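You operate a simulated robot arm through the tools that you are given. There is no shell and no other tool.

You are at the controls of a simulated two-armed robot. One attempt, no reset.

## Task
Measure the 28 mm cell's spacer, then fit it in the grey bracket.
Fine: stand the bracket's loose spacer in the 24 mm cell; leave the jaw open. Set down upright: spacer.

The check looks at the end state, three seconds after you hand in, the way a careful person would. Anything else that was tipped, shoved, dropped, spilled or broken makes it a failure.

## Robot
Two 7-joint arms with fingered hands on one trunk that stands fixed in place. Base frame: the origin is at the foot of the trunk, x ahead of it, y to its left, z up; the work surface is at about z = 0.871. Lengths are in m, angles in degrees, forces in N, time in s.
The left shoulder is at [0.07, 0.154, 1.147], the right one opposite. With the tool pointing down near the work surface each hand reaches from about 0.38 to 0.88 m from the base axis, measured 20 degrees to its own side. Payload 3.9 kg a hand.
The TCP of each hand is the grasp point between the finger pads, 0.03 m short of the fingertips. In the tool frame z runs along the fingers and y along their closing line. The gripper opens to 0.104 m; its body begins 0.035 m behind the TCP. The gripper is a hand of 4 fingers: y runs from the thumb to the fingers, the wrist lies at [-0.017, -0.104, -0.178] in the tool frame, and closing takes about 1.5 s.
Orientation is told as [roll, pitch, yaw] about the base's x, y, z axes, in that order, counted from this pose: with the fingers straight down and the wrist toward the robot, the tool's x, y and z point along [0, 1, 0], [1, 0, 0] and [0, 0, -1] of the base frame.

## Interface
- The arms move only by the tool drive_tool. It takes "left_plan", "right_plan" or both (then of equal length, played together; a hand with none holds still); each is a list of rows, each a list of 2 entries, a list of its own where there are three numbers: the shift along the tool's x, y, z in units of 20 mm (1.0 is 20 mm), then the turn, a rotation vector about the tool's x, y, z in units of 4 degrees (1.0 is 4 degrees). In form: [[[dx, dy, dz], [wx, wy, wz]], ...]. A call has 1 to 20 rows; each row shifts and turns the commanded pose from where the row before left it, along the tool's axes as they then stand. "left_jaw" and "right_jaw" are, for a hand that has rows, the closure, from 0 (fully open) to 1 (shut), set as the call begins (left out, the last holds). A call with a number of a shift or a turn outside -1 to 1 is refused whole. A row lasts 0.2 s, in which the tool goes at most 0.05 m and 8.6 degrees; a call with a longer step from one row to the next is refused whole, and so is a gripper value outside its range. Where a pose cannot be reached the arm comes as near as it can. A force on the tool above 80 N (or 10 N above the force at the start of the call, whichever is more), or a blocked arm, ends the call early, and 0.2 s more pass. Each finger travels about 0.072 m/s and halts on what it meets, pressing with about 22 N; the grip force reading is that of the motor and also rises with nothing between the fingers. The clock runs only during rows and for 0.2 s after the last one: add rows that do not move to give the fingers time. The reply holds the time, the measured pose of the TCP, the force on the tool along the base axes, the opening and the grip force, in the units named above and with some noise, with the torque about the TCP (base axes, N m) and any sound that the robot's microphone picked up, and new pictures: "pictures" is both (left out), scene, wrist or none (wrist: the cameras of the hands that moved).
- Cameras (640 x 400 px; columns grow to the right, rows downward): "scene" is now at [0.1358, 0.0014, 1.3771]; the picture's right is [0.02, -1.00, 0.00], its down [-0.58, -0.01, -0.82] and it looks along [0.82, 0.02, -0.58] (base axes); focal length 370 px, centre (320, 200). "left" rides on the left gripper at [-0.066, -0.09, -0.126] in its tool frame; the picture's right is [-0.78, -0.30, 0.56], its down [0.57, -0.70, 0.42] and it looks along [0.27, 0.65, 0.71] (tool axes); focal length 275 px, centre (320, 200). "right" rides on the right gripper at [0.066, -0.09, -0.126] in its tool frame; the picture's right is [-0.78, 0.30, -0.56], its down [-0.57, -0.70, 0.42] and it looks along [-0.26, 0.65, 0.71] (tool axes); focal length 275 px, centre (320, 200). There is no depth. A picture from a camera that has moved, and an enlarged one, comes with that camera's place and axes in the base frame and with its lens.
- slide_trunk(by): slides the trunk up (or, below 0, down) by that many m; the arms and the scene camera ride with it, the base frame stays. It gives what a move gives, with no picture.
- set_fingers(index, middle, ring, thumb_bend, thumb_turn, hand): sets how far each is bent, from 0 (flat) to 1 (curled in); at 0.3 the hand is open as for a grip, at 0.7 the pads meet at the TCP. One left out holds its place. A second passes; each finger stops where it meets its share of the squeeze, and holds until it gets a number again. A gripper value or a shape takes the hand back. It gives what a move gives, with no picture; readings hold the bend of each and the force on the fingers (four entries, about 0 where the hand has none), thumb and palm. thumb_turn goes from beside the hand (0) to across from the fingers (1), as for a grip.
- hand_shape(shape, hand): the hand has 4 fingers and takes this shape, open, in about a second: jaw (thumb against the fingers, like two jaws); tri (thumb and two fingers); tip (a fingertip pinch); poke (one finger out to press); point (the index stretched); flat (the hand flat); cup (the hand cupped); fist (a fist). The gripper value then closes the fingers along that shape, each until it touches; the sizes above hold for jaw. It gives what a move gives, with no picture.
- head_to(pan, tilt): turns the head with the scene camera to pan (to the left, within 86 degrees either way) and tilt (down, from -29 to 69), counted from straight ahead of the robot. It gives what a move gives, and a new picture of the scene camera.
- close_up(camera, box): a new picture of the part [left, top, right, bottom] of that camera's present view, enlarged. It takes no simulated time.
- close_job(): hands the job in; it is judged then, once.

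Places have to be worked out from the pictures, the camera data and where the tool is seen. Open the grippers and draw the arms clear of the work before you hand the job in, unless the task says otherwise.

The tools are called after "Emit:" as name(argument=value, ...) on one line, values as JSON. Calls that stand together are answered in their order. drive_tool: Moves the arms, as the interface text tells. Its arguments: {"type":"object","properties":{"left_plan":{"type":"array"},"left_jaw":{"type":"number"},"right_plan":{"type":"array"},"right_jaw":{"type":"number"},"pictures":{"type":"string","enum":["both","scene","wrist","none"]}},"required":[]} The other tools are called the same way: slide_trunk (by) moves the trunk up or down; hand_shape (shape, hand) gives the hand a shape; set_fingers (index, middle, ring, thumb_bend, thumb_turn, hand) moves the fingers one by one; head_to (pan, tilt) turns the head that bears the scene camera; close_up (camera, box) takes an enlarged picture of a part of a camera's view; close_job () hands the job in.

At the start:

```text
time_s: 0.0
left_tcp_pos: [0.5477, 0.2616, 1.1676]
left_orientation: [0.0, 0.0, 0.0]
left_force: [-0.1, -0.3, 0.4]
left_wrist_torque: [0.02, 0.0, 0.01]
left_width: 0.1035
left_grasp_force: 0.1
left_shape: jaw
left_bend: [0.3, 0.3, 0.3, 0.3, 0.97]
left_finger forces: [0.0, 0.0, 0.0, 0.0, 0.1, 0.0]
right_tcp_pos: [0.5219, -0.2223, 1.1251]
right_orientation: [0.0, 0.0, 0.1]
right_force: [-0.3, 0.5, 0.1]
right_wrist_torque: [0.01, 0.03, -0.01]
right_width: 0.1037
right_grasp_force: 0.0
right_shape: jaw
right_bend: [0.3, 0.3, 0.3, 0.3, 0.97]
right_finger forces: [0.1, 0.0, 0.1, 0.1, 0.0, 0.1]
trunk travel left (down, up): [-0.6, 0.34]
head pan, tilt (commanded): [1.4, 35.3]
```

scene: 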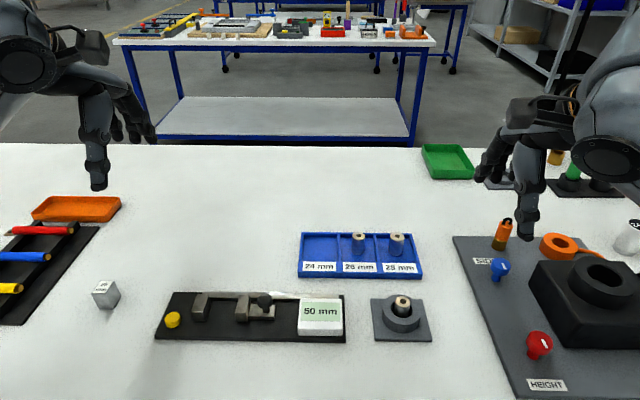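
right: 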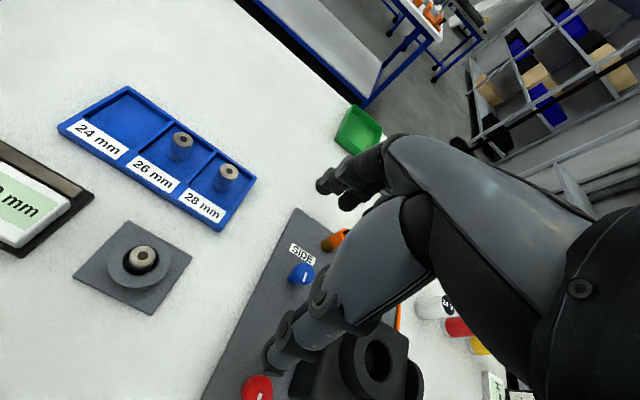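
left: 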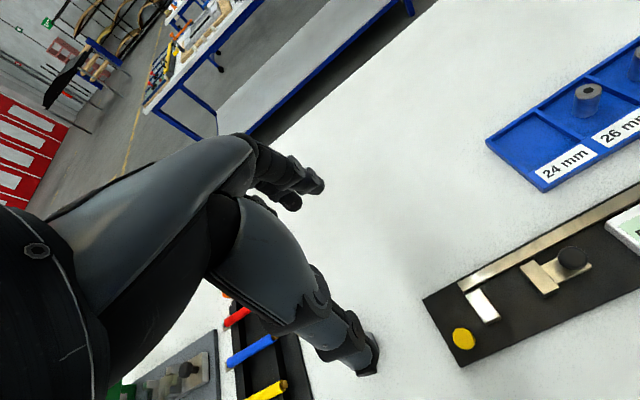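

I'll begin by looking closely at the gauge, the tray and the bracket before I move anything.

Emit:
close_up(camera="scene", box=[140, 220, 450, 360])

Emit:
close_up(camera="scene", box=[290, 220, 450, 350])

Emit:
close_up(camera="scene", box=[150, 280, 350, 350])

Emit:
close_up(camera="right", box=[50, 70, 270, 320])

Emit:
close_up(camera="left", box=[410, 60, 640, 380])

```text
2.06 times, centred on (295, 290) of scene
camera zoom: at [0.1358, 0.0014, 1.3771], right [0.02, -1.0, 0.0], down [-0.58, -0.01, -0.82], along [0.82, 0.02, -0.58], focal length 764 px, centre (372, 14)
```

zoom: 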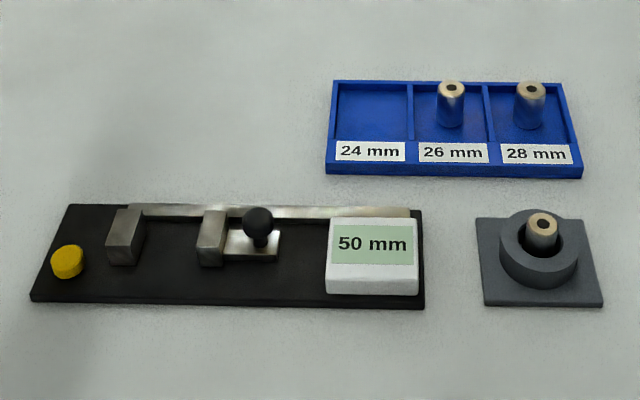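

```text
3.08 times, centred on (370, 285) of scene
camera zoom: at [0.1358, 0.0014, 1.3771], right [0.02, -1.0, 0.0], down [-0.58, -0.01, -0.82], along [0.82, 0.02, -0.58], focal length 1139 px, centre (166, -62)
```

zoom: 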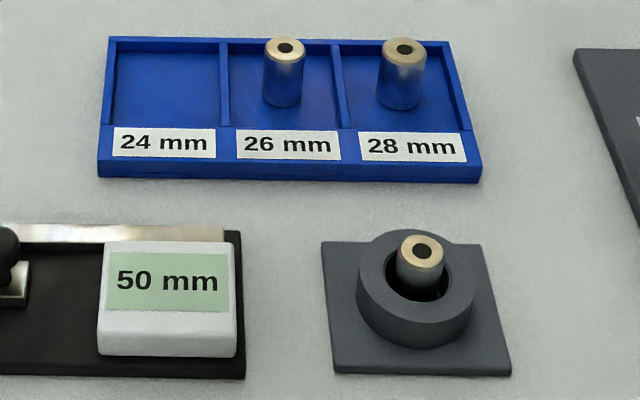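

```text
3.20 times, centred on (250, 315) of scene
camera zoom: at [0.1358, 0.0014, 1.3771], right [0.02, -1.0, 0.0], down [-0.58, -0.01, -0.82], along [0.82, 0.02, -0.58], focal length 1185 px, centre (544, -168)
```

zoom: 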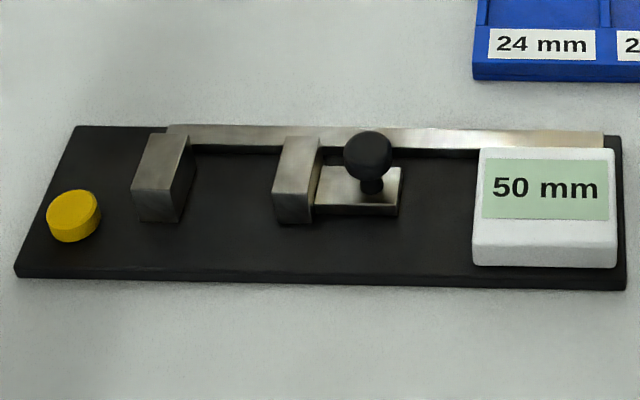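

```text
1.60 times, centred on (160, 195) of right
camera zoom: at [0.4316, -0.155, 1.2506], right [0.3, -0.78, 0.56], down [-0.7, -0.57, -0.42], along [0.65, -0.26, -0.71], focal length 440 px, centre (576, 208)
```

zoom: 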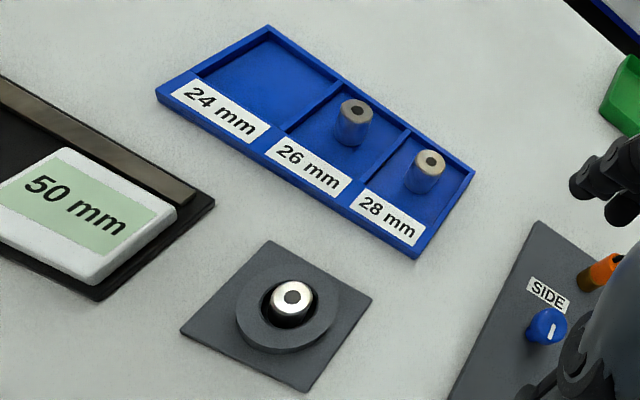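

```text
1.25 times, centred on (525, 220) of left
camera zoom: at [0.4581, 0.1947, 1.293], right [-0.3, -0.78, -0.56], down [-0.7, 0.57, -0.42], along [0.65, 0.27, -0.71], focal length 344 px, centre (64, 175)
```

zoom: 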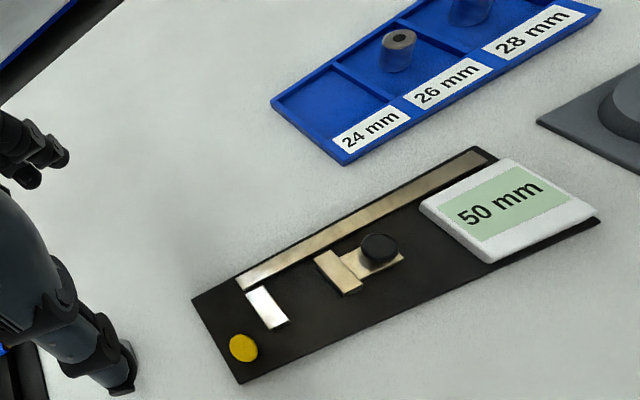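

The cells seem to be sorted by spacer diameter, and the gauge gap reads 50 mm. Before planning the grasps I want to see what the fingertip-pinch shape looks like, so I'll set it on the right hand in free air.

Emit:
hand_shape(shape="tip", hand="right")

Emit:
close_up(camera="right", box=[0, 0, 640, 400])

Emit:
close_up(camera="scene", box=[460, 80, 640, 250])

```text
time_s: 0.9
left_tcp_pos: [0.5484, 0.2623, 1.1678]
left_orientation: [0.1, -0.1, 0.1]
left_force: [-0.3, -0.2, -1.1]
left_wrist_torque: [0.01, 0.0, -0.02]
left_width: 0.1039
left_grasp_force: 0.0
left_shape: jaw
left_bend: [0.3, 0.3, 0.3, 0.3, 0.97]
left_finger forces: [0.0, 0.0, 0.0, 0.1, 0.0, 0.1]
right_tcp_pos: [0.5213, -0.22, 1.1264]
right_orientation: [-0.1, 0.0, 0.0]
right_force: [0.2, 0.4, 0.0]
right_wrist_torque: [-0.01, -0.03, -0.04]
right_width: 0.1037
right_grasp_force: 0.1
right_shape: tip
right_bend: [0.3, 0.98, 0.99, 0.3, 0.97]
right_finger forces: [0.0, 0.0, 0.1, 0.0, 0.0, 0.0]
trunk travel left (down, up): [-0.6, 0.34]
head pan, tilt (commanded): [1.4, 35.3]
```

```text
1.00 times, centred on (320, 200) of right (not enlarged: the box is as wide or as high as the picture)
camera zoom: at [0.4316, -0.1549, 1.2506], right [0.3, -0.78, 0.56], down [-0.7, -0.57, -0.42], along [0.65, -0.26, -0.71], focal length 275 px, centre (320, 200)
```

zoom: 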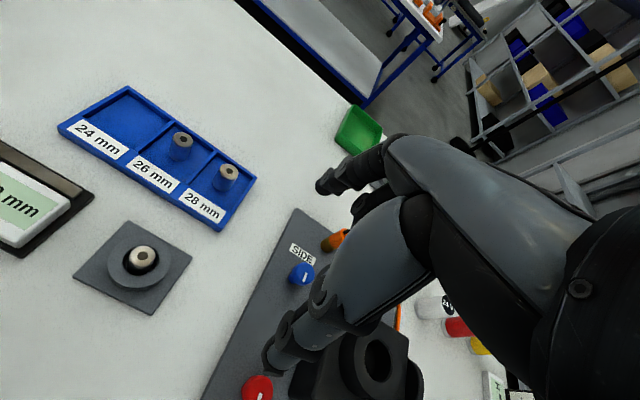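

```text
2.35 times, centred on (550, 165) of scene
camera zoom: at [0.1358, 0.0014, 1.3771], right [0.02, -1.0, 0.0], down [-0.58, -0.01, -0.82], along [0.82, 0.02, -0.58], focal length 871 px, centre (-221, 282)
```

zoom: 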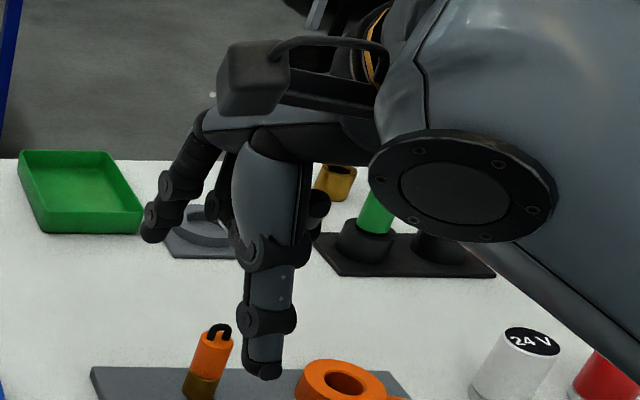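

In the tip shape the index and thumb stay open while the middle and ring fingers curl away, which suits tight spots. I'll close it in free air to see where the pinch point falls relative to the TCP.

Emit:
drive_tool(right_plan=[[[0, 0, 0], [0, 0, 0]], [[0, 0, 0], [0, 0, 0]], [[0, 0, 0], [0, 0, 0]], [[0, 0, 0], [0, 0, 0]], [[0, 0, 0], [0, 0, 0]], [[0, 0, 0], [0, 0, 0]], [[0, 0, 0], [0, 0, 0]], [[0, 0, 0], [0, 0, 0]]], right_jaw=1.0, pictures="both")

Emit:
close_up(camera="scene", box=[460, 80, 640, 250])

Emit:
close_up(camera="right", box=[250, 120, 450, 400])

```text
time_s: 2.7
left_tcp_pos: [0.5471, 0.2621, 1.1672]
left_orientation: [0.0, 0.0, 0.0]
left_force: [-0.3, 1.4, -0.3]
left_wrist_torque: [0.01, 0.02, -0.01]
left_width: 0.104
left_grasp_force: 0.0
left_shape: jaw
left_bend: [0.3, 0.3, 0.3, 0.3, 0.97]
left_finger forces: [0.0, 0.1, 0.1, 0.0, 0.0, 0.0]
right_tcp_pos: [0.5218, -0.2207, 1.1259]
right_orientation: [0.0, 0.0, 0.0]
right_force: [0.5, -0.3, -0.6]
right_wrist_torque: [0.0, 0.02, 0.0]
right_width: 0.0001
right_grasp_force: 22.3
right_shape: tip
right_bend: [0.7, 1.0, 1.0, 0.61, 1.0]
right_finger forces: [0.0, 0.1, 0.1, 0.0, 0.1, 0.1]
trunk travel left (down, up): [-0.6, 0.34]
head pan, tilt (commanded): [1.4, 35.3]
camera scene: at [0.1358, 0.0014, 1.3771], right [0.02, -1.0, 0.0], down [-0.58, -0.01, -0.82], along [0.82, 0.02, -0.58], focal length 370 px, centre (320, 200)
camera right: at [0.4316, -0.1549, 1.2506], right [0.3, -0.78, 0.56], down [-0.7, -0.57, -0.42], along [0.65, -0.26, -0.71], focal length 275 px, centre (320, 200)
```

scene: 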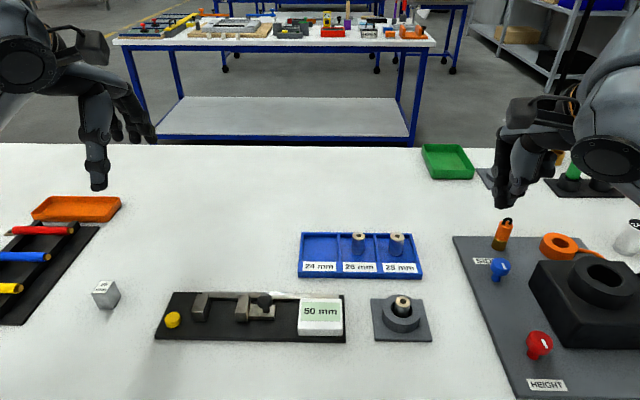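
right: 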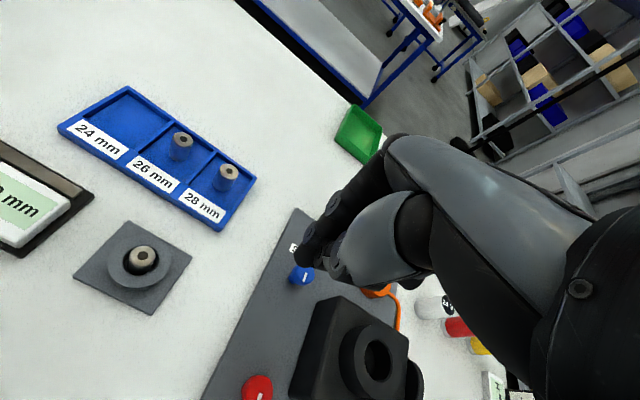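

```text
2.35 times, centred on (550, 165) of scene
camera zoom: at [0.1358, 0.0014, 1.3771], right [0.02, -1.0, 0.0], down [-0.58, -0.01, -0.82], along [0.82, 0.02, -0.58], focal length 871 px, centre (-221, 282)
```

zoom: 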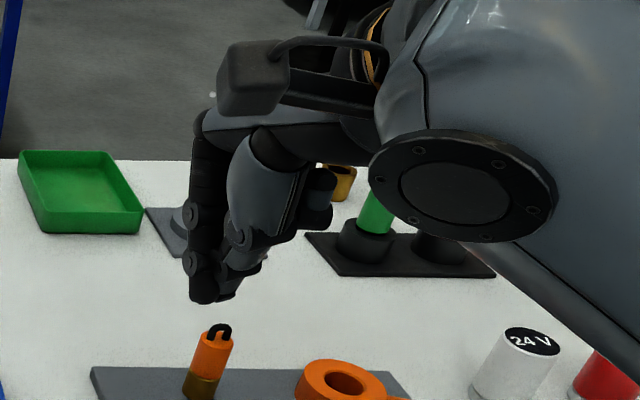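

```text
1.43 times, centred on (350, 260) of right
camera zoom: at [0.4316, -0.1549, 1.2506], right [0.3, -0.78, 0.56], down [-0.7, -0.57, -0.42], along [0.65, -0.26, -0.71], focal length 393 px, centre (277, 114)
```

zoom: 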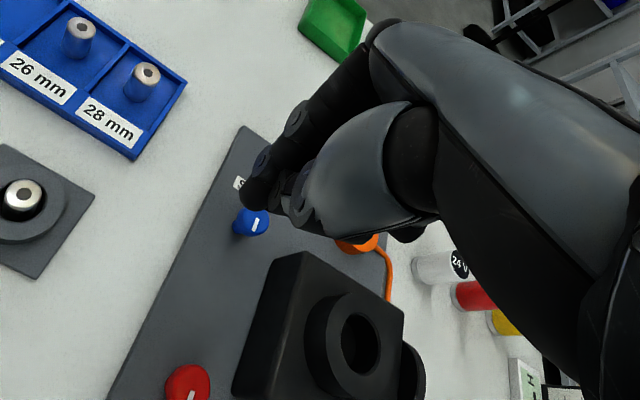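

The pinched tips land about 30 mm below the TCP, as expected, but the index and thumb look slightly offset sideways. I'll look at the three-finger jaw closed for comparison.

Emit:
hand_shape(shape="jaw", hand="right")

Emit:
drive_tool(right_plan=[[[0, 0, 0], [0, 0, 0]], [[0, 0, 0], [0, 0, 0]], [[0, 0, 0], [0, 0, 0]], [[0, 0, 0], [0, 0, 0]], [[0, 0, 0], [0, 0, 0]], [[0, 0, 0], [0, 0, 0]], [[0, 0, 0], [0, 0, 0]], [[0, 0, 0], [0, 0, 0]]], right_jaw=0.75, pictures="none")

Emit:
close_up(camera="scene", box=[460, 80, 640, 250])

Emit:
close_up(camera="right", box=[250, 120, 450, 400])

```text
time_s: 3.6
left_tcp_pos: [0.5481, 0.2603, 1.1671]
left_orientation: [-0.1, 0.0, 0.1]
left_force: [-0.8, 0.2, 0.5]
left_wrist_torque: [-0.02, 0.01, -0.01]
left_width: 0.1038
left_grasp_force: 0.0
left_shape: jaw
left_bend: [0.3, 0.3, 0.3, 0.3, 0.97]
left_finger forces: [0.1, 0.1, 0.1, 0.0, 0.0, 0.0]
right_tcp_pos: [0.5208, -0.2204, 1.1267]
right_orientation: [0.0, 0.0, -0.1]
right_force: [0.5, -0.2, 0.2]
right_wrist_torque: [0.0, 0.01, -0.01]
right_width: 0.1038
right_grasp_force: 0.1
right_shape: jaw
right_bend: [0.3, 0.3, 0.3, 0.3, 0.97]
right_finger forces: [0.1, 0.0, 0.0, 0.0, 0.1, 0.1]
trunk travel left (down, up): [-0.6, 0.34]
head pan, tilt (commanded): [1.4, 35.3]
```

```text
time_s: 5.4
left_tcp_pos: [0.5467, 0.2616, 1.1677]
left_orientation: [0.0, 0.0, 0.0]
left_force: [0.3, -0.4, -0.3]
left_wrist_torque: [-0.01, -0.01, 0.01]
left_width: 0.1037
left_grasp_force: 0.1
left_shape: jaw
left_bend: [0.3, 0.3, 0.3, 0.3, 0.97]
left_finger forces: [0.0, 0.1, 0.1, 0.0, 0.0, 0.1]
right_tcp_pos: [0.5217, -0.2215, 1.1263]
right_orientation: [0.0, -0.1, -0.1]
right_force: [0.3, 1.0, 0.3]
right_wrist_torque: [-0.02, 0.01, -0.01]
right_width: 0.0264
right_grasp_force: 0.1
right_shape: jaw
right_bend: [0.73, 0.56, 0.54, 0.74, 1.0]
right_finger forces: [0.0, 0.1, 0.0, 0.0, 0.1, 0.0]
trunk travel left (down, up): [-0.6, 0.34]
head pan, tilt (commanded): [1.4, 35.3]
```

```text
2.35 times, centred on (550, 165) of scene
camera zoom: at [0.1358, 0.0014, 1.3771], right [0.02, -1.0, 0.0], down [-0.58, -0.01, -0.82], along [0.82, 0.02, -0.58], focal length 871 px, centre (-221, 282)
```

zoom: 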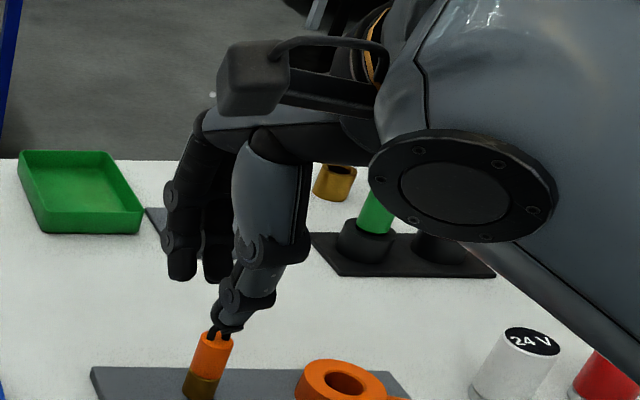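

```text
1.43 times, centred on (350, 260) of right
camera zoom: at [0.4316, -0.1549, 1.2506], right [0.3, -0.78, 0.56], down [-0.7, -0.57, -0.42], along [0.65, -0.26, -0.71], focal length 393 px, centre (277, 114)
```

zoom: 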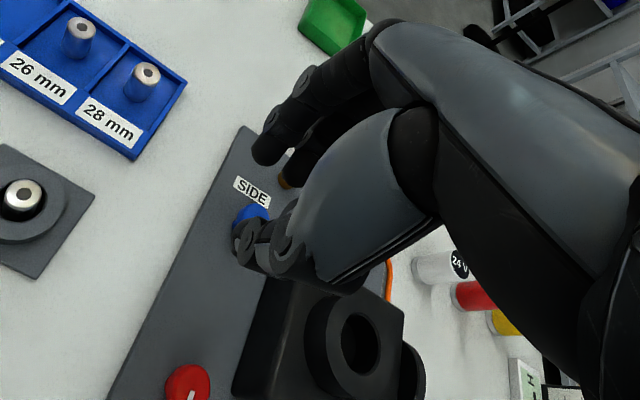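

In the jaw shape the thumb sits opposite the index/middle pair, so "tri" could give a good three-point grip on a small cylinder. I'll set tri and raise the right hand level with the head camera to see the finger geometry.

Emit:
hand_shape(shape="tri", hand="right")

Emit:
drive_tool(right_plan=[[[0, 0, -1], [0, 0, 1]], [[0, 0, -1], [0, 0, 1]], [[0, 0, -1], [0, 0, 1]], [[0, 0, -1], [0, 0, 1]], [[0, 0, -1], [0, 0, 1]], [[0, 0, -1], [0, 0, 1]], [[0, 0, -1], [0, 0, 1]], [[0, 0, -1], [0, 0, 0.5]], [[0, 0, -1], [0, 0, 0]], [[0, 0, -1], [0, 0, 0]], [[0, 0, -1], [0, 0, 0]]], right_jaw=0.75, pictures="none")

Emit:
head_to(pan=-30, tilt=5)

Emit:
close_up(camera="scene", box=[220, 120, 420, 300])

```text
time_s: 6.3
left_tcp_pos: [0.5475, 0.2615, 1.1669]
left_orientation: [0.0, 0.0, 0.0]
left_force: [0.5, 0.4, 0.0]
left_wrist_torque: [0.0, 0.02, 0.0]
left_width: 0.1036
left_grasp_force: 0.0
left_shape: jaw
left_bend: [0.3, 0.3, 0.3, 0.3, 0.97]
left_finger forces: [0.1, 0.0, 0.0, 0.0, 0.0, 0.0]
right_tcp_pos: [0.5212, -0.221, 1.1258]
right_orientation: [0.0, 0.0, 0.1]
right_force: [-0.5, 0.9, 0.0]
right_wrist_torque: [-0.03, 0.0, -0.01]
right_width: 0.1036
right_grasp_force: 0.1
right_shape: tri
right_bend: [0.3, 0.3, 0.99, 0.3, 0.97]
right_finger forces: [0.0, 0.1, 0.0, 0.0, 0.1, 0.1]
trunk travel left (down, up): [-0.6, 0.34]
head pan, tilt (commanded): [1.4, 35.3]
```

```text
time_s: 8.7
left_tcp_pos: [0.5468, 0.2609, 1.1676]
left_orientation: [0.0, 0.0, 0.0]
left_force: [-0.1, -0.4, 0.3]
left_wrist_torque: [0.01, 0.02, 0.01]
left_width: 0.1032
left_grasp_force: 0.0
left_shape: jaw
left_bend: [0.3, 0.3, 0.3, 0.3, 0.97]
left_finger forces: [0.0, 0.0, 0.1, 0.0, 0.0, 0.0]
right_tcp_pos: [0.5224, -0.2218, 1.3479]
right_orientation: [0.0, 0.2, -30.0]
right_force: [-0.3, 0.4, -0.2]
right_wrist_torque: [-0.02, 0.01, -0.02]
right_width: 0.0263
right_grasp_force: 0.2
right_shape: tri
right_bend: [0.73, 0.56, 0.99, 0.74, 1.0]
right_finger forces: [0.1, 0.0, 0.1, 0.1, 0.0, 0.0]
trunk travel left (down, up): [-0.6, 0.34]
head pan, tilt (commanded): [1.4, 35.3]
```

```text
time_s: 9.7
left_tcp_pos: [0.5458, 0.2623, 1.1687]
left_orientation: [0.1, -0.1, 0.0]
left_force: [-0.5, 0.1, 0.3]
left_wrist_torque: [-0.02, -0.03, 0.02]
left_width: 0.1037
left_grasp_force: 0.1
left_shape: jaw
left_bend: [0.3, 0.3, 0.3, 0.3, 0.97]
left_finger forces: [0.0, 0.1, 0.1, 0.1, 0.1, 0.0]
right_tcp_pos: [0.525, -0.2223, 1.3475]
right_orientation: [0.0, 0.0, -29.9]
right_force: [1.2, -1.1, -0.1]
right_wrist_torque: [0.02, 0.01, 0.05]
right_width: 0.0265
right_grasp_force: 0.1
right_shape: tri
right_bend: [0.73, 0.56, 0.99, 0.74, 1.0]
right_finger forces: [0.0, 0.0, 0.0, 0.0, 0.0, 0.0]
trunk travel left (down, up): [-0.6, 0.34]
head pan, tilt (commanded): [-30.0, 5.0]
camera scene: at [0.1275, -0.0464, 1.4257], right [-0.5, -0.87, 0.0], down [-0.08, 0.04, -1.0], along [0.86, -0.5, -0.09], focal length 370 px, centre (320, 200)
```

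scene: 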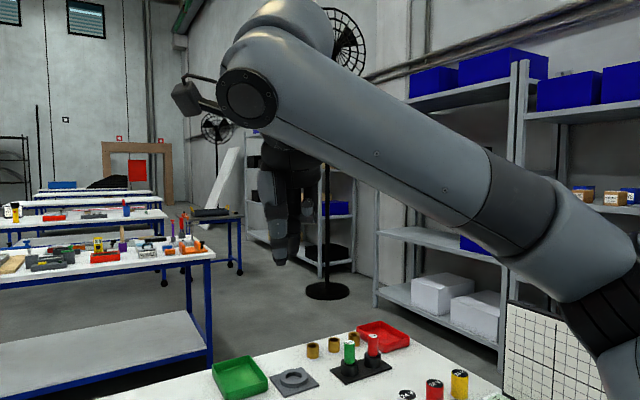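

```text
2.22 times, centred on (320, 210) of scene
camera zoom: at [0.1275, -0.0464, 1.4257], right [-0.5, -0.87, 0.0], down [-0.08, 0.04, -1.0], along [0.86, -0.5, -0.09], focal length 823 px, centre (320, 178)
```

zoom: 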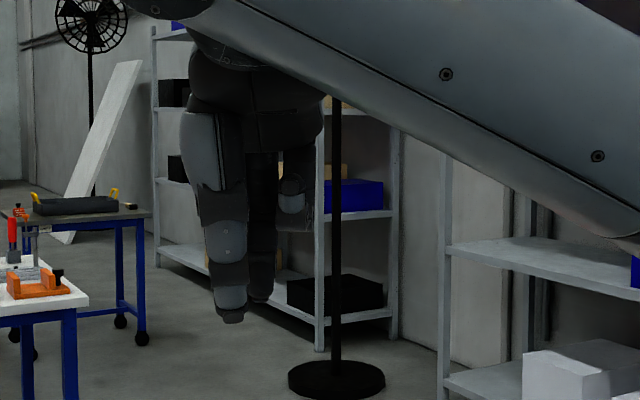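

From straight behind, the index hides directly behind the thumb at tool x ≈ 0, and the middle finger sits about 16 mm to the side. That makes "tip" a true opposed pinch. I'll turn the hand for a side view of the pinch profile at a spacer-sized opening.

Emit:
hand_shape(shape="tip", hand="right")

Emit:
drive_tool(right_plan=[[[0, 0, 0], [0, 0, -1]], [[0, 0, 0], [0, 0, -1]], [[0, 0, 0], [0, 0, -1]], [[0, 0, 0], [0, 0, -1]], [[0, 0, 0], [0, 0, -1]], [[0, 0, 0], [0, 0, -1]], [[0, 0, 0], [0, 0, -1]], [[0, 0, 0], [0, 0, -1]], [[0, 0, 0], [0, 0, -1]], [[0, 0, 0], [0, 0, -1]], [[0, 0, 0], [0, 0, -1]], [[0, 0, 0], [0, 0, -1]], [[0, 0, 0], [0, 0, -1]], [[0, 0, 0], [0, 0, -1]], [[0, 0, 0], [0, 0, -1]], [[0, 0, 0], [0, 0, -1]], [[0, 0, 0], [0, 0, -1]], [[0, 0, 0], [0, 0, -1]], [[0, 0, 0], [0, 0, -1]], [[0, 0, 0], [0, 0, -1]]], right_jaw=0.75, pictures="none")

Emit:
close_up(camera="scene", box=[160, 100, 380, 300])

```text
time_s: 10.6
left_tcp_pos: [0.5469, 0.261, 1.1664]
left_orientation: [0.0, 0.0, 0.0]
left_force: [-0.2, 1.0, 0.3]
left_wrist_torque: [0.01, 0.0, 0.02]
left_width: 0.1037
left_grasp_force: 0.1
left_shape: jaw
left_bend: [0.3, 0.3, 0.3, 0.3, 0.97]
left_finger forces: [0.1, 0.0, 0.0, 0.1, 0.0, 0.0]
right_tcp_pos: [0.5247, -0.221, 1.347]
right_orientation: [0.1, 0.1, -30.0]
right_force: [-0.2, -0.6, -0.7]
right_wrist_torque: [0.03, -0.01, -0.01]
right_width: 0.1035
right_grasp_force: 0.0
right_shape: tip
right_bend: [0.31, 0.98, 0.99, 0.3, 0.97]
right_finger forces: [0.1, 0.0, 0.0, 0.1, 0.2, 0.0]
trunk travel left (down, up): [-0.6, 0.34]
head pan, tilt (commanded): [-30.0, 5.0]
```

```text
time_s: 14.8
left_tcp_pos: [0.5467, 0.2613, 1.1671]
left_orientation: [0.0, 0.1, 0.0]
left_force: [0.2, 0.4, 0.2]
left_wrist_torque: [0.0, 0.0, 0.0]
left_width: 0.1039
left_grasp_force: 0.0
left_shape: jaw
left_bend: [0.3, 0.3, 0.3, 0.3, 0.97]
left_finger forces: [0.1, 0.0, 0.0, 0.0, 0.0, 0.0]
right_tcp_pos: [0.5211, -0.2195, 1.3456]
right_orientation: [0.1, 0.0, 50.0]
right_force: [-0.7, -0.8, -1.5]
right_wrist_torque: [0.0, 0.03, 0.02]
right_width: 0.0261
right_grasp_force: 0.0
right_shape: tip
right_bend: [0.73, 0.98, 0.99, 0.74, 1.0]
right_finger forces: [0.0, 0.0, 0.1, 0.0, 0.0, 0.0]
trunk travel left (down, up): [-0.6, 0.34]
head pan, tilt (commanded): [-30.0, 5.0]
```

```text
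2.00 times, centred on (270, 200) of scene
camera zoom: at [0.1278, -0.0465, 1.4257], right [-0.5, -0.87, 0.0], down [-0.08, 0.04, -1.0], along [0.86, -0.5, -0.09], focal length 740 px, centre (420, 200)
```

zoom: 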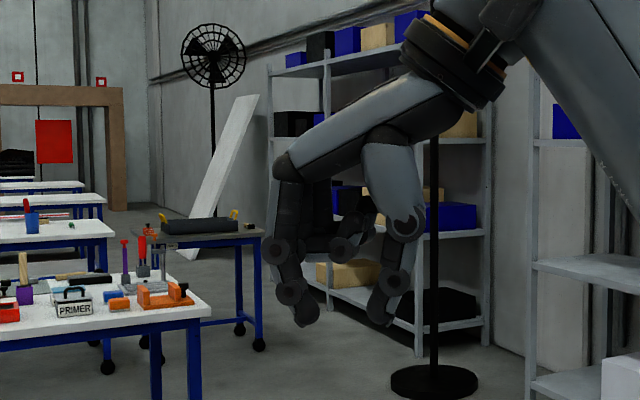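

The side view shows the index and thumb tips converging symmetrically about the TCP, good for pinching short cylinders. I'll return the head to the table and bring the right hand above the bracket, half open, to measure positions with the wrist camera.

Emit:
head_to(pan=1.4, tilt=40)

Emit:
drive_tool(right_plan=[[[0.233, 0.246, 0.967], [0, 0, 0]], [[0.233, 0.246, 0.967], [0, 0, 0]], [[0.233, 0.246, 0.967], [0, 0, 0]], [[0.233, 0.246, 0.967], [0, 0, 0]], [[0.233, 0.246, 0.967], [0, 0, 0]], [[0.233, 0.246, 0.967], [0, 0, 0]], [[0.233, 0.246, 0.967], [0, 0, 0]], [[0.233, 0.246, 0.967], [0, 0, 0]], [[0.233, 0.246, 0.967], [0, 0, 0]], [[0.233, 0.246, 0.967], [0, 0, 0]], [[0.233, 0.246, 0.967], [0, 0, 0]], [[0.233, 0.246, 0.967], [0, 0, 0]], [[0.233, 0.246, 0.967], [0, 0, 0]], [[0.233, 0.246, 0.967], [0, 0, 0]], [[0.233, 0.246, 0.967], [0, 0, 0]], [[0, 0, 0], [0, 0, 0]]], right_jaw=0.5, pictures="both")

```text
time_s: 15.8
left_tcp_pos: [0.5471, 0.2616, 1.1678]
left_orientation: [0.0, 0.0, 0.0]
left_force: [0.6, 0.7, -0.2]
left_wrist_torque: [-0.04, -0.01, 0.03]
left_width: 0.1036
left_grasp_force: 0.0
left_shape: jaw
left_bend: [0.3, 0.3, 0.3, 0.3, 0.97]
left_finger forces: [0.0, 0.1, 0.0, 0.1, 0.0, 0.0]
right_tcp_pos: [0.5224, -0.2203, 1.3456]
right_orientation: [0.1, -0.1, 50.1]
right_force: [-0.7, -0.9, 0.5]
right_wrist_torque: [-0.01, 0.02, 0.03]
right_width: 0.0262
right_grasp_force: 0.0
right_shape: tip
right_bend: [0.73, 0.98, 0.99, 0.74, 1.0]
right_finger forces: [0.0, 0.0, 0.0, 0.0, 0.1, 0.1]
trunk travel left (down, up): [-0.6, 0.34]
head pan, tilt (commanded): [1.4, 40.0]
camera scene: at [0.133, 0.0013, 1.3701], right [0.02, -1.0, 0.0], down [-0.64, -0.02, -0.77], along [0.77, 0.02, -0.64], focal length 370 px, centre (320, 200)
```

scene: 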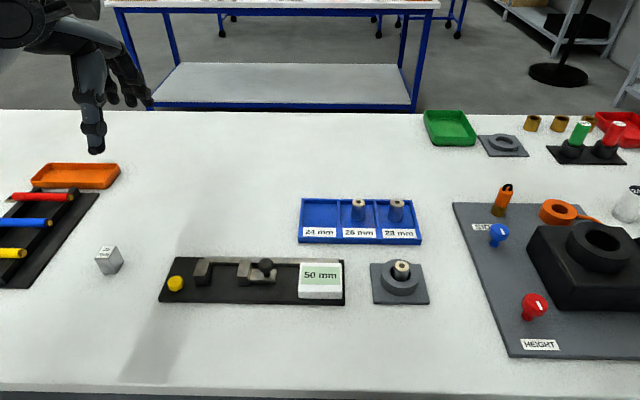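

```text
time_s: 19.2
left_tcp_pos: [0.5477, 0.2619, 1.1688]
left_orientation: [0.0, 0.0, 0.0]
left_force: [0.1, -0.9, -0.3]
left_wrist_torque: [0.0, -0.01, -0.02]
left_width: 0.1037
left_grasp_force: 0.1
left_shape: jaw
left_bend: [0.3, 0.3, 0.3, 0.3, 0.97]
left_finger forces: [0.1, 0.0, 0.0, 0.1, 0.0, 0.0]
right_tcp_pos: [0.5139, -0.1194, 1.0562]
right_orientation: [0.0, 0.0, 50.0]
right_force: [-1.0, 0.0, -0.8]
right_wrist_torque: [0.0, -0.02, -0.05]
right_width: 0.0514
right_grasp_force: 0.1
right_shape: tip
right_bend: [0.73, 0.98, 0.99, 0.69, 1.0]
right_finger forces: [0.1, 0.0, 0.0, 0.1, 0.0, 0.0]
trunk travel left (down, up): [-0.6, 0.34]
head pan, tilt (commanded): [1.4, 40.0]
camera scene: at [0.1328, 0.0015, 1.37], right [0.02, -1.0, 0.0], down [-0.64, -0.02, -0.77], along [0.77, 0.02, -0.64], focal length 370 px, centre (320, 200)
camera right: at [0.4062, -0.1451, 1.182], right [0.78, -0.27, 0.56], down [-0.01, -0.91, -0.43], along [0.62, 0.33, -0.71], focal length 275 px, centre (320, 200)
```

scene: 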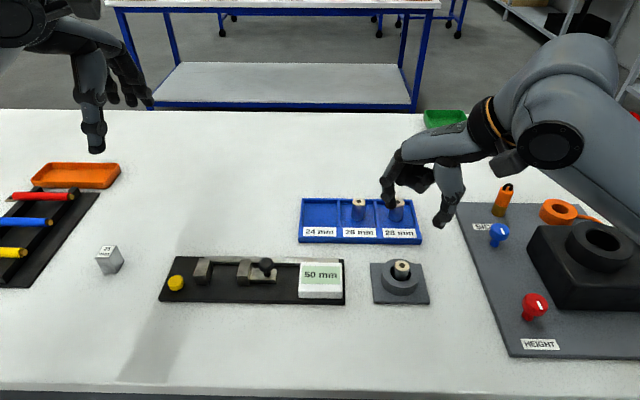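
right: 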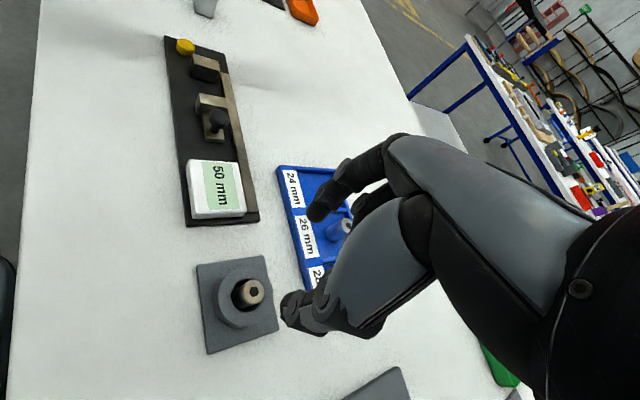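

The wrist view puts the bracket's spacer top within a couple of millimetres of directly under the TCP. I'll zoom in with both cameras to pin it down, and check heights and the gauge too.

Emit:
close_up(camera="scene", box=[360, 190, 460, 310])

Emit:
close_up(camera="right", box=[180, 150, 380, 370])

Emit:
close_up(camera="right", box=[150, 20, 280, 230])

Emit:
close_up(camera="scene", box=[150, 240, 350, 315])

```text
3.33 times, centred on (410, 250) of scene
camera zoom: at [0.1328, 0.0015, 1.37], right [0.02, -1.0, 0.0], down [-0.64, -0.02, -0.77], along [0.77, 0.02, -0.64], focal length 1234 px, centre (20, 33)
```

zoom: 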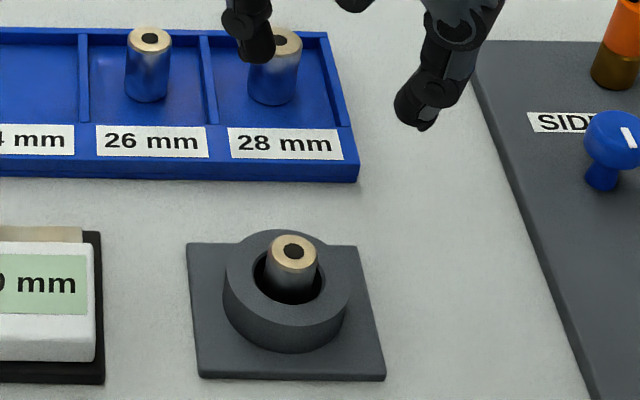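

```text
1.82 times, centred on (280, 260) of right
camera zoom: at [0.4062, -0.1451, 1.182], right [0.78, -0.27, 0.56], down [-0.01, -0.91, -0.43], along [0.62, 0.33, -0.71], focal length 500 px, centre (393, 91)
```

zoom: 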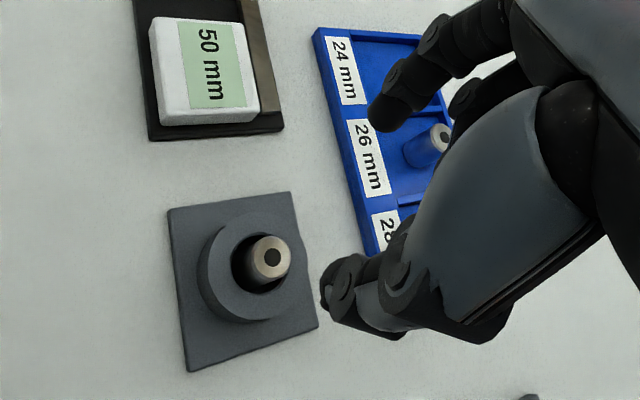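

```text
1.90 times, centred on (215, 125) of right
camera zoom: at [0.4062, -0.1451, 1.182], right [0.78, -0.27, 0.56], down [-0.01, -0.91, -0.43], along [0.62, 0.33, -0.71], focal length 524 px, centre (520, 343)
```

zoom: 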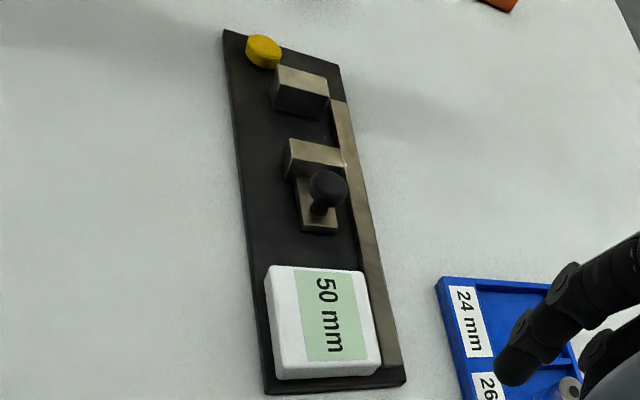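

```text
3.20 times, centred on (250, 278) of scene
camera zoom: at [0.1328, 0.0015, 1.37], right [0.02, -1.0, 0.0], down [-0.64, -0.02, -0.77], along [0.77, 0.02, -0.64], focal length 1185 px, centre (544, -48)
```

zoom: 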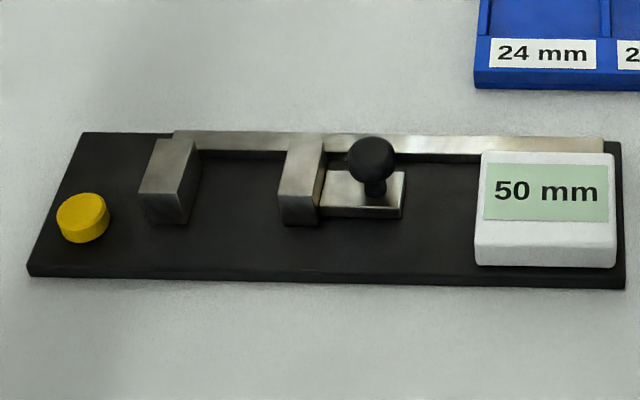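

Triangulating from both cameras puts the loose spacer's top at about (0.517, -0.120, 0.912), with the ring top near z 0.896. I'll come down to just above it and look again before going any lower.

Emit:
drive_tool(right_plan=[[[-0.03, 0.01, 0.86], [0, 0, 0]], [[-0.03, 0.01, 0.86], [0, 0, 0]], [[-0.03, 0.01, 0.86], [0, 0, 0]], [[-0.03, 0.01, 0.86], [0, 0, 0]], [[0, 0, 0.86], [0, 0, 0]], [[0, 0, 0], [0, 0, 0]]], pictures="none")

Emit:
close_up(camera="right", box=[180, 150, 400, 370])

Emit:
close_up(camera="scene", box=[350, 200, 470, 310])

```text
time_s: 20.6
left_tcp_pos: [0.5468, 0.262, 1.1668]
left_orientation: [0.1, -0.1, 0.0]
left_force: [0.0, 0.3, 0.2]
left_wrist_torque: [0.0, 0.01, -0.01]
left_width: 0.1038
left_grasp_force: 0.1
left_shape: jaw
left_bend: [0.3, 0.3, 0.3, 0.3, 0.97]
left_finger forces: [0.0, 0.0, 0.0, 0.0, 0.1, 0.0]
right_tcp_pos: [0.518, -0.1197, 0.9701]
right_orientation: [-0.1, 0.0, 49.9]
right_force: [-0.1, 0.2, 0.1]
right_wrist_torque: [0.01, 0.01, 0.01]
right_width: 0.0516
right_grasp_force: 0.1
right_shape: tip
right_bend: [0.73, 0.98, 0.99, 0.69, 1.0]
right_finger forces: [0.0, 0.0, 0.1, 0.1, 0.0, 0.0]
trunk travel left (down, up): [-0.6, 0.34]
head pan, tilt (commanded): [1.4, 40.0]
```

```text
1.82 times, centred on (290, 260) of right
camera zoom: at [0.4088, -0.1457, 1.0951], right [0.79, -0.27, 0.56], down [-0.01, -0.91, -0.42], along [0.62, 0.33, -0.71], focal length 500 px, centre (374, 91)
```

zoom: 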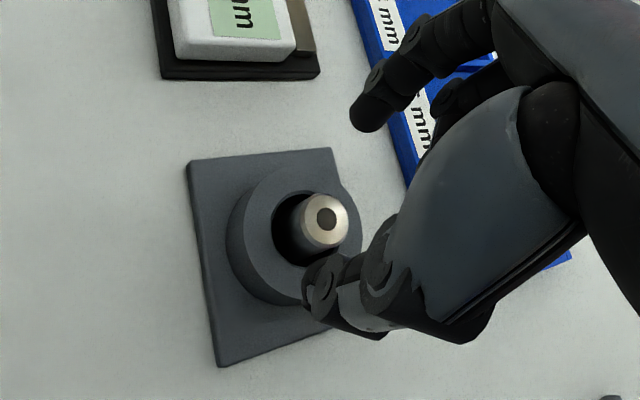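

```text
3.64 times, centred on (410, 255) of scene
camera zoom: at [0.1329, 0.0016, 1.37], right [0.02, -1.0, 0.0], down [-0.64, -0.02, -0.77], along [0.77, 0.02, -0.64], focal length 1346 px, centre (-7, 0)
```

zoom: 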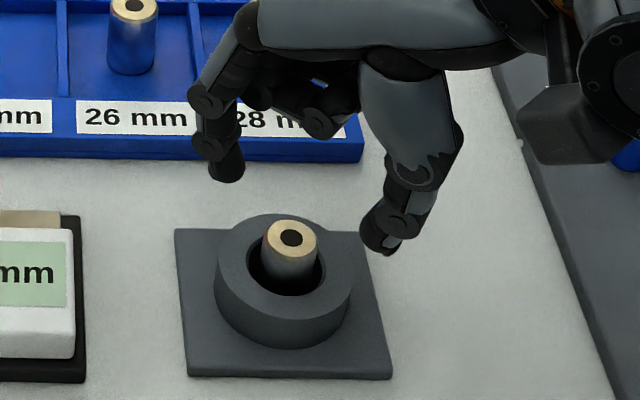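

Both views put the spacer within about 2 mm of the TCP axis. I'll nudge forward about 2 mm and lower until the tips straddle the spacer just above the ring.

Emit:
drive_tool(right_plan=[[[-0.075, 0.065, 0.4], [0, 0, 0]], [[0, 0, 0.4], [0, 0, 0]], [[0, 0, 0.4], [0, 0, 0]], [[0, 0, 0.4], [0, 0, 0]], [[0, 0, 0.2], [0, 0, 0]], [[0, 0, 0], [0, 0, 0]]], right_jaw=0.6, pictures="none")

Emit:
close_up(camera="right", box=[180, 150, 400, 370])

Emit:
close_up(camera="scene", box=[350, 200, 470, 310])

```text
time_s: 22.0
left_tcp_pos: [0.5473, 0.2613, 1.1684]
left_orientation: [0.0, 0.1, 0.0]
left_force: [-0.1, 0.1, 0.4]
left_wrist_torque: [-0.03, 0.03, 0.02]
left_width: 0.1038
left_grasp_force: 0.0
left_shape: jaw
left_bend: [0.3, 0.3, 0.3, 0.3, 0.97]
left_finger forces: [0.0, 0.0, 0.0, 0.1, 0.1, 0.0]
right_tcp_pos: [0.5186, -0.1199, 0.9339]
right_orientation: [0.1, 0.1, 49.9]
right_force: [0.1, 0.2, 0.0]
right_wrist_torque: [-0.03, -0.02, 0.01]
right_width: 0.0419
right_grasp_force: 0.1
right_shape: tip
right_bend: [0.73, 0.98, 0.99, 0.72, 1.0]
right_finger forces: [0.1, 0.1, 0.0, 0.0, 0.0, 0.1]
trunk travel left (down, up): [-0.6, 0.34]
head pan, tilt (commanded): [1.4, 40.0]
```

```text
1.82 times, centred on (290, 260) of right
camera zoom: at [0.4105, -0.1462, 1.059], right [0.79, -0.27, 0.56], down [-0.01, -0.91, -0.42], along [0.62, 0.33, -0.71], focal length 500 px, centre (374, 91)
```

zoom: 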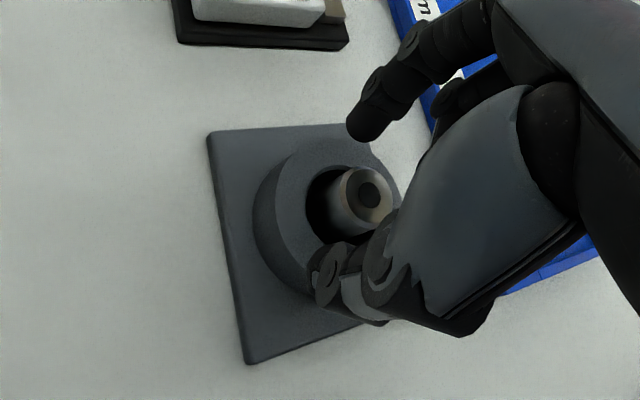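

```text
3.64 times, centred on (410, 255) of scene
camera zoom: at [0.1329, 0.0015, 1.37], right [0.02, -1.0, 0.0], down [-0.64, -0.02, -0.77], along [0.77, 0.02, -0.64], focal length 1346 px, centre (-7, 0)
```

zoom: 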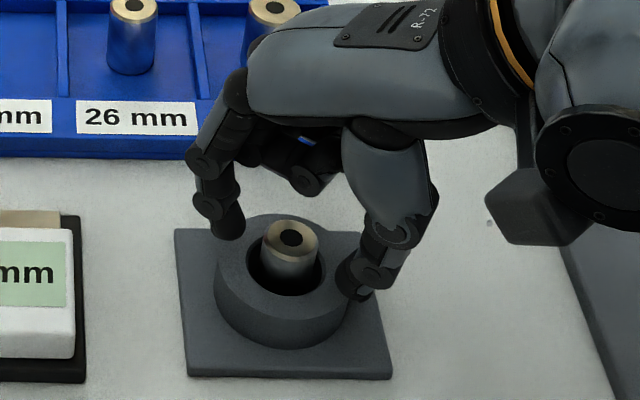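

The tips straddle the spacer evenly, clear of the ring. I'll narrow the pinch to about 29 mm and check centring before gripping.

Emit:
drive_tool(right_plan=[[[0, 0, 0], [0, 0, 0]], [[0, 0, 0], [0, 0, 0]], [[0, 0, 0], [0, 0, 0]]], right_jaw=0.72, pictures="none")

Emit:
close_up(camera="right", box=[240, 170, 380, 310])

Emit:
close_up(camera="scene", box=[370, 220, 450, 290])

```text
time_s: 22.8
left_tcp_pos: [0.5474, 0.2616, 1.1688]
left_orientation: [0.0, 0.0, 0.1]
left_force: [-0.3, -0.1, 0.0]
left_wrist_torque: [-0.01, 0.03, 0.0]
left_width: 0.1036
left_grasp_force: 0.1
left_shape: jaw
left_bend: [0.3, 0.3, 0.3, 0.3, 0.97]
left_finger forces: [0.0, 0.0, 0.1, 0.0, 0.1, 0.1]
right_tcp_pos: [0.5196, -0.1197, 0.9341]
right_orientation: [0.0, 0.0, 50.0]
right_force: [-0.6, 0.0, 0.6]
right_wrist_torque: [0.0, 0.03, -0.01]
right_width: 0.0295
right_grasp_force: 0.0
right_shape: tip
right_bend: [0.73, 0.98, 0.99, 0.73, 1.0]
right_finger forces: [0.1, 0.1, 0.1, 0.1, 0.1, 0.1]
trunk travel left (down, up): [-0.6, 0.34]
head pan, tilt (commanded): [1.4, 40.0]
```

```text
2.86 times, centred on (310, 240) of right
camera zoom: at [0.4105, -0.1462, 1.0592], right [0.79, -0.27, 0.56], down [-0.01, -0.91, -0.42], along [0.62, 0.33, -0.71], focal length 786 px, centre (349, 86)
```

zoom: 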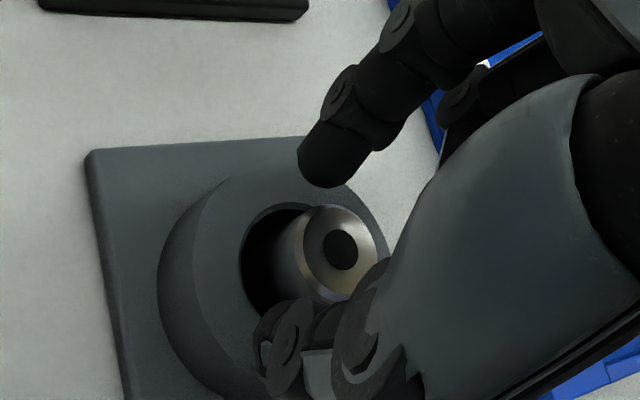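

```text
5.71 times, centred on (410, 255) of scene
camera zoom: at [0.1329, 0.0015, 1.37], right [0.02, -1.0, 0.0], down [-0.64, -0.02, -0.77], along [0.77, 0.02, -0.64], focal length 2115 px, centre (-194, -114)
```

zoom: 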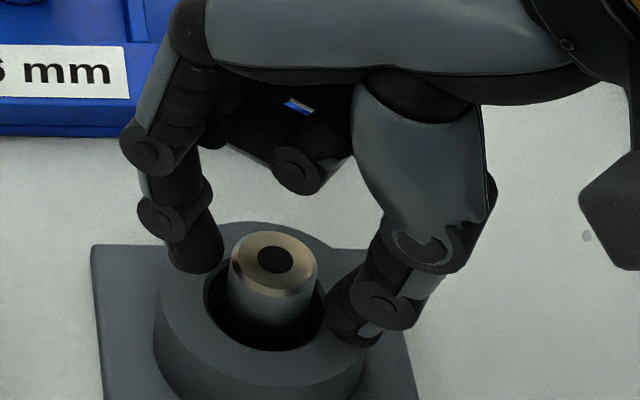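

The gaps on either side of the spacer look equal, so I'll close to grip.

Emit:
drive_tool(right_plan=[[[0, 0, 0], [0, 0, 0]], [[0, 0, 0], [0, 0, 0]], [[0, 0, 0], [0, 0, 0]], [[0, 0, 0], [0, 0, 0]], [[0, 0, 0], [0, 0, 0]]], right_jaw=0.95, pictures="none")

Emit:
close_up(camera="right", box=[240, 170, 380, 310])

Emit:
close_up(camera="scene", box=[370, 220, 450, 290])

```text
time_s: 24.0
left_tcp_pos: [0.5472, 0.2615, 1.1683]
left_orientation: [0.0, 0.0, 0.0]
left_force: [-0.4, -0.3, 0.1]
left_wrist_torque: [0.03, -0.01, -0.03]
left_width: 0.1037
left_grasp_force: 0.1
left_shape: jaw
left_bend: [0.3, 0.3, 0.3, 0.3, 0.97]
left_finger forces: [0.0, 0.0, 0.0, 0.0, 0.0, 0.1]
right_tcp_pos: [0.5185, -0.1192, 0.9354]
right_orientation: [0.0, 0.0, 50.0]
right_force: [-3.7, 0.0, 1.4]
right_wrist_torque: [-0.02, 0.08, 0.0]
right_width: 0.0068
right_grasp_force: 21.8
right_shape: tip
right_bend: [0.72, 1.0, 1.0, 0.75, 1.0]
right_finger forces: [0.0, 0.0, 0.1, 0.1, 0.0, 0.1]
trunk travel left (down, up): [-0.6, 0.34]
head pan, tilt (commanded): [1.4, 40.0]
```

```text
2.86 times, centred on (310, 240) of right
camera zoom: at [0.4097, -0.1463, 1.0595], right [0.78, -0.27, 0.56], down [-0.01, -0.91, -0.42], along [0.62, 0.33, -0.71], focal length 786 px, centre (349, 86)
```

zoom: 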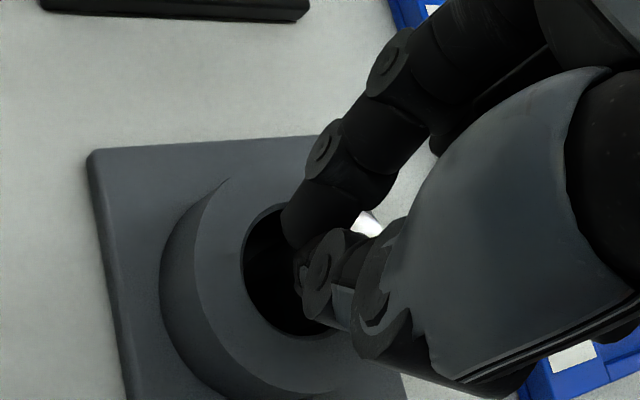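

```text
5.71 times, centred on (410, 255) of scene
camera zoom: at [0.1319, 0.0014, 1.3701], right [0.02, -1.0, 0.0], down [-0.64, -0.02, -0.77], along [0.77, 0.02, -0.64], focal length 2115 px, centre (-194, -114)
```

zoom: 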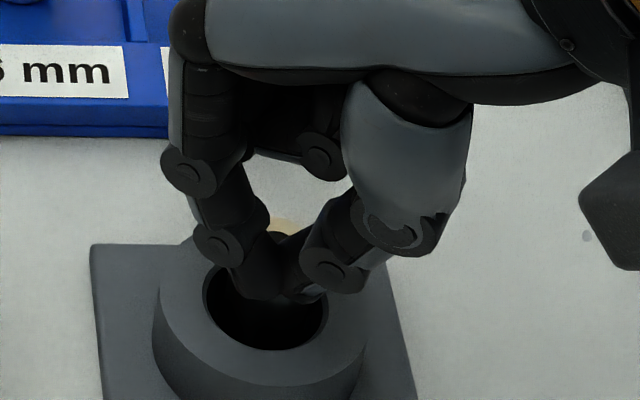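

The tips slipped past the near side and the spacer moved to the far side of the hole, so it was further from the robot than I judged. I'll reopen and look at it.

Emit:
drive_tool(right_plan=[[[0, 0, 0], [0, 0, 0]], [[0, 0, 0], [0, 0, 0]], [[0, 0, 0], [0, 0, 0]], [[0, 0, 0], [0, 0, 0]]], right_jaw=0.55, pictures="none")

Emit:
close_up(camera="right", box=[240, 170, 380, 310])

Emit:
close_up(camera="scene", box=[370, 220, 450, 290])

```text
time_s: 25.0
left_tcp_pos: [0.5465, 0.2619, 1.1686]
left_orientation: [0.0, 0.1, 0.1]
left_force: [-0.2, 0.3, 0.6]
left_wrist_torque: [0.03, -0.03, 0.0]
left_width: 0.1036
left_grasp_force: 0.1
left_shape: jaw
left_bend: [0.3, 0.3, 0.3, 0.3, 0.97]
left_finger forces: [0.0, 0.0, 0.0, 0.0, 0.0, 0.0]
right_tcp_pos: [0.5191, -0.1197, 0.9338]
right_orientation: [0.0, -0.1, 50.1]
right_force: [0.4, 0.7, 0.6]
right_wrist_torque: [-0.01, 0.01, -0.02]
right_width: 0.0466
right_grasp_force: 0.1
right_shape: tip
right_bend: [0.74, 0.98, 0.99, 0.71, 1.0]
right_finger forces: [0.0, 0.1, 0.0, 0.0, 0.0, 0.0]
trunk travel left (down, up): [-0.6, 0.34]
head pan, tilt (commanded): [1.4, 40.0]
```

```text
2.86 times, centred on (310, 240) of right
camera zoom: at [0.4106, -0.1462, 1.0591], right [0.79, -0.27, 0.56], down [-0.01, -0.91, -0.42], along [0.62, 0.33, -0.71], focal length 786 px, centre (349, 86)
```

zoom: 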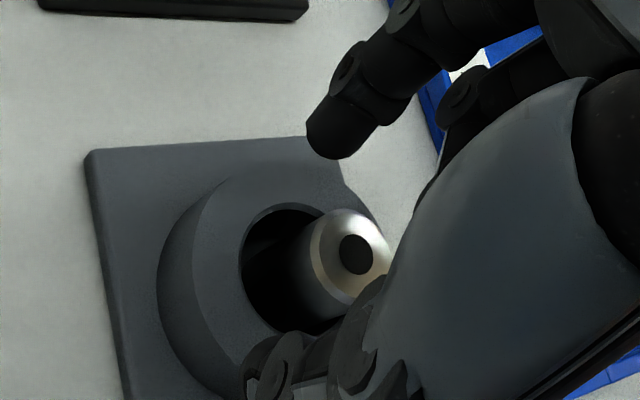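

```text
5.71 times, centred on (410, 255) of scene
camera zoom: at [0.133, 0.0015, 1.37], right [0.02, -1.0, 0.0], down [-0.64, -0.02, -0.77], along [0.77, 0.02, -0.64], focal length 2115 px, centre (-194, -114)
```

zoom: 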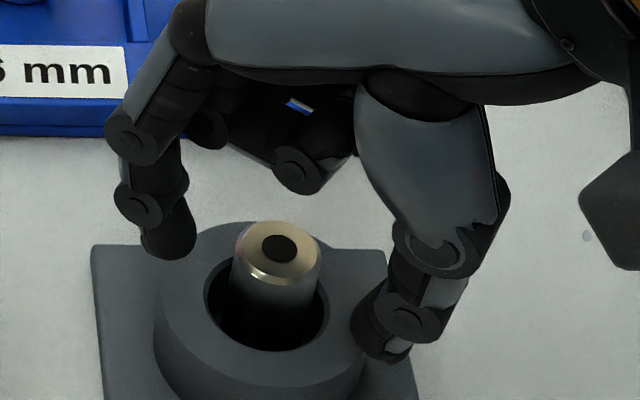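

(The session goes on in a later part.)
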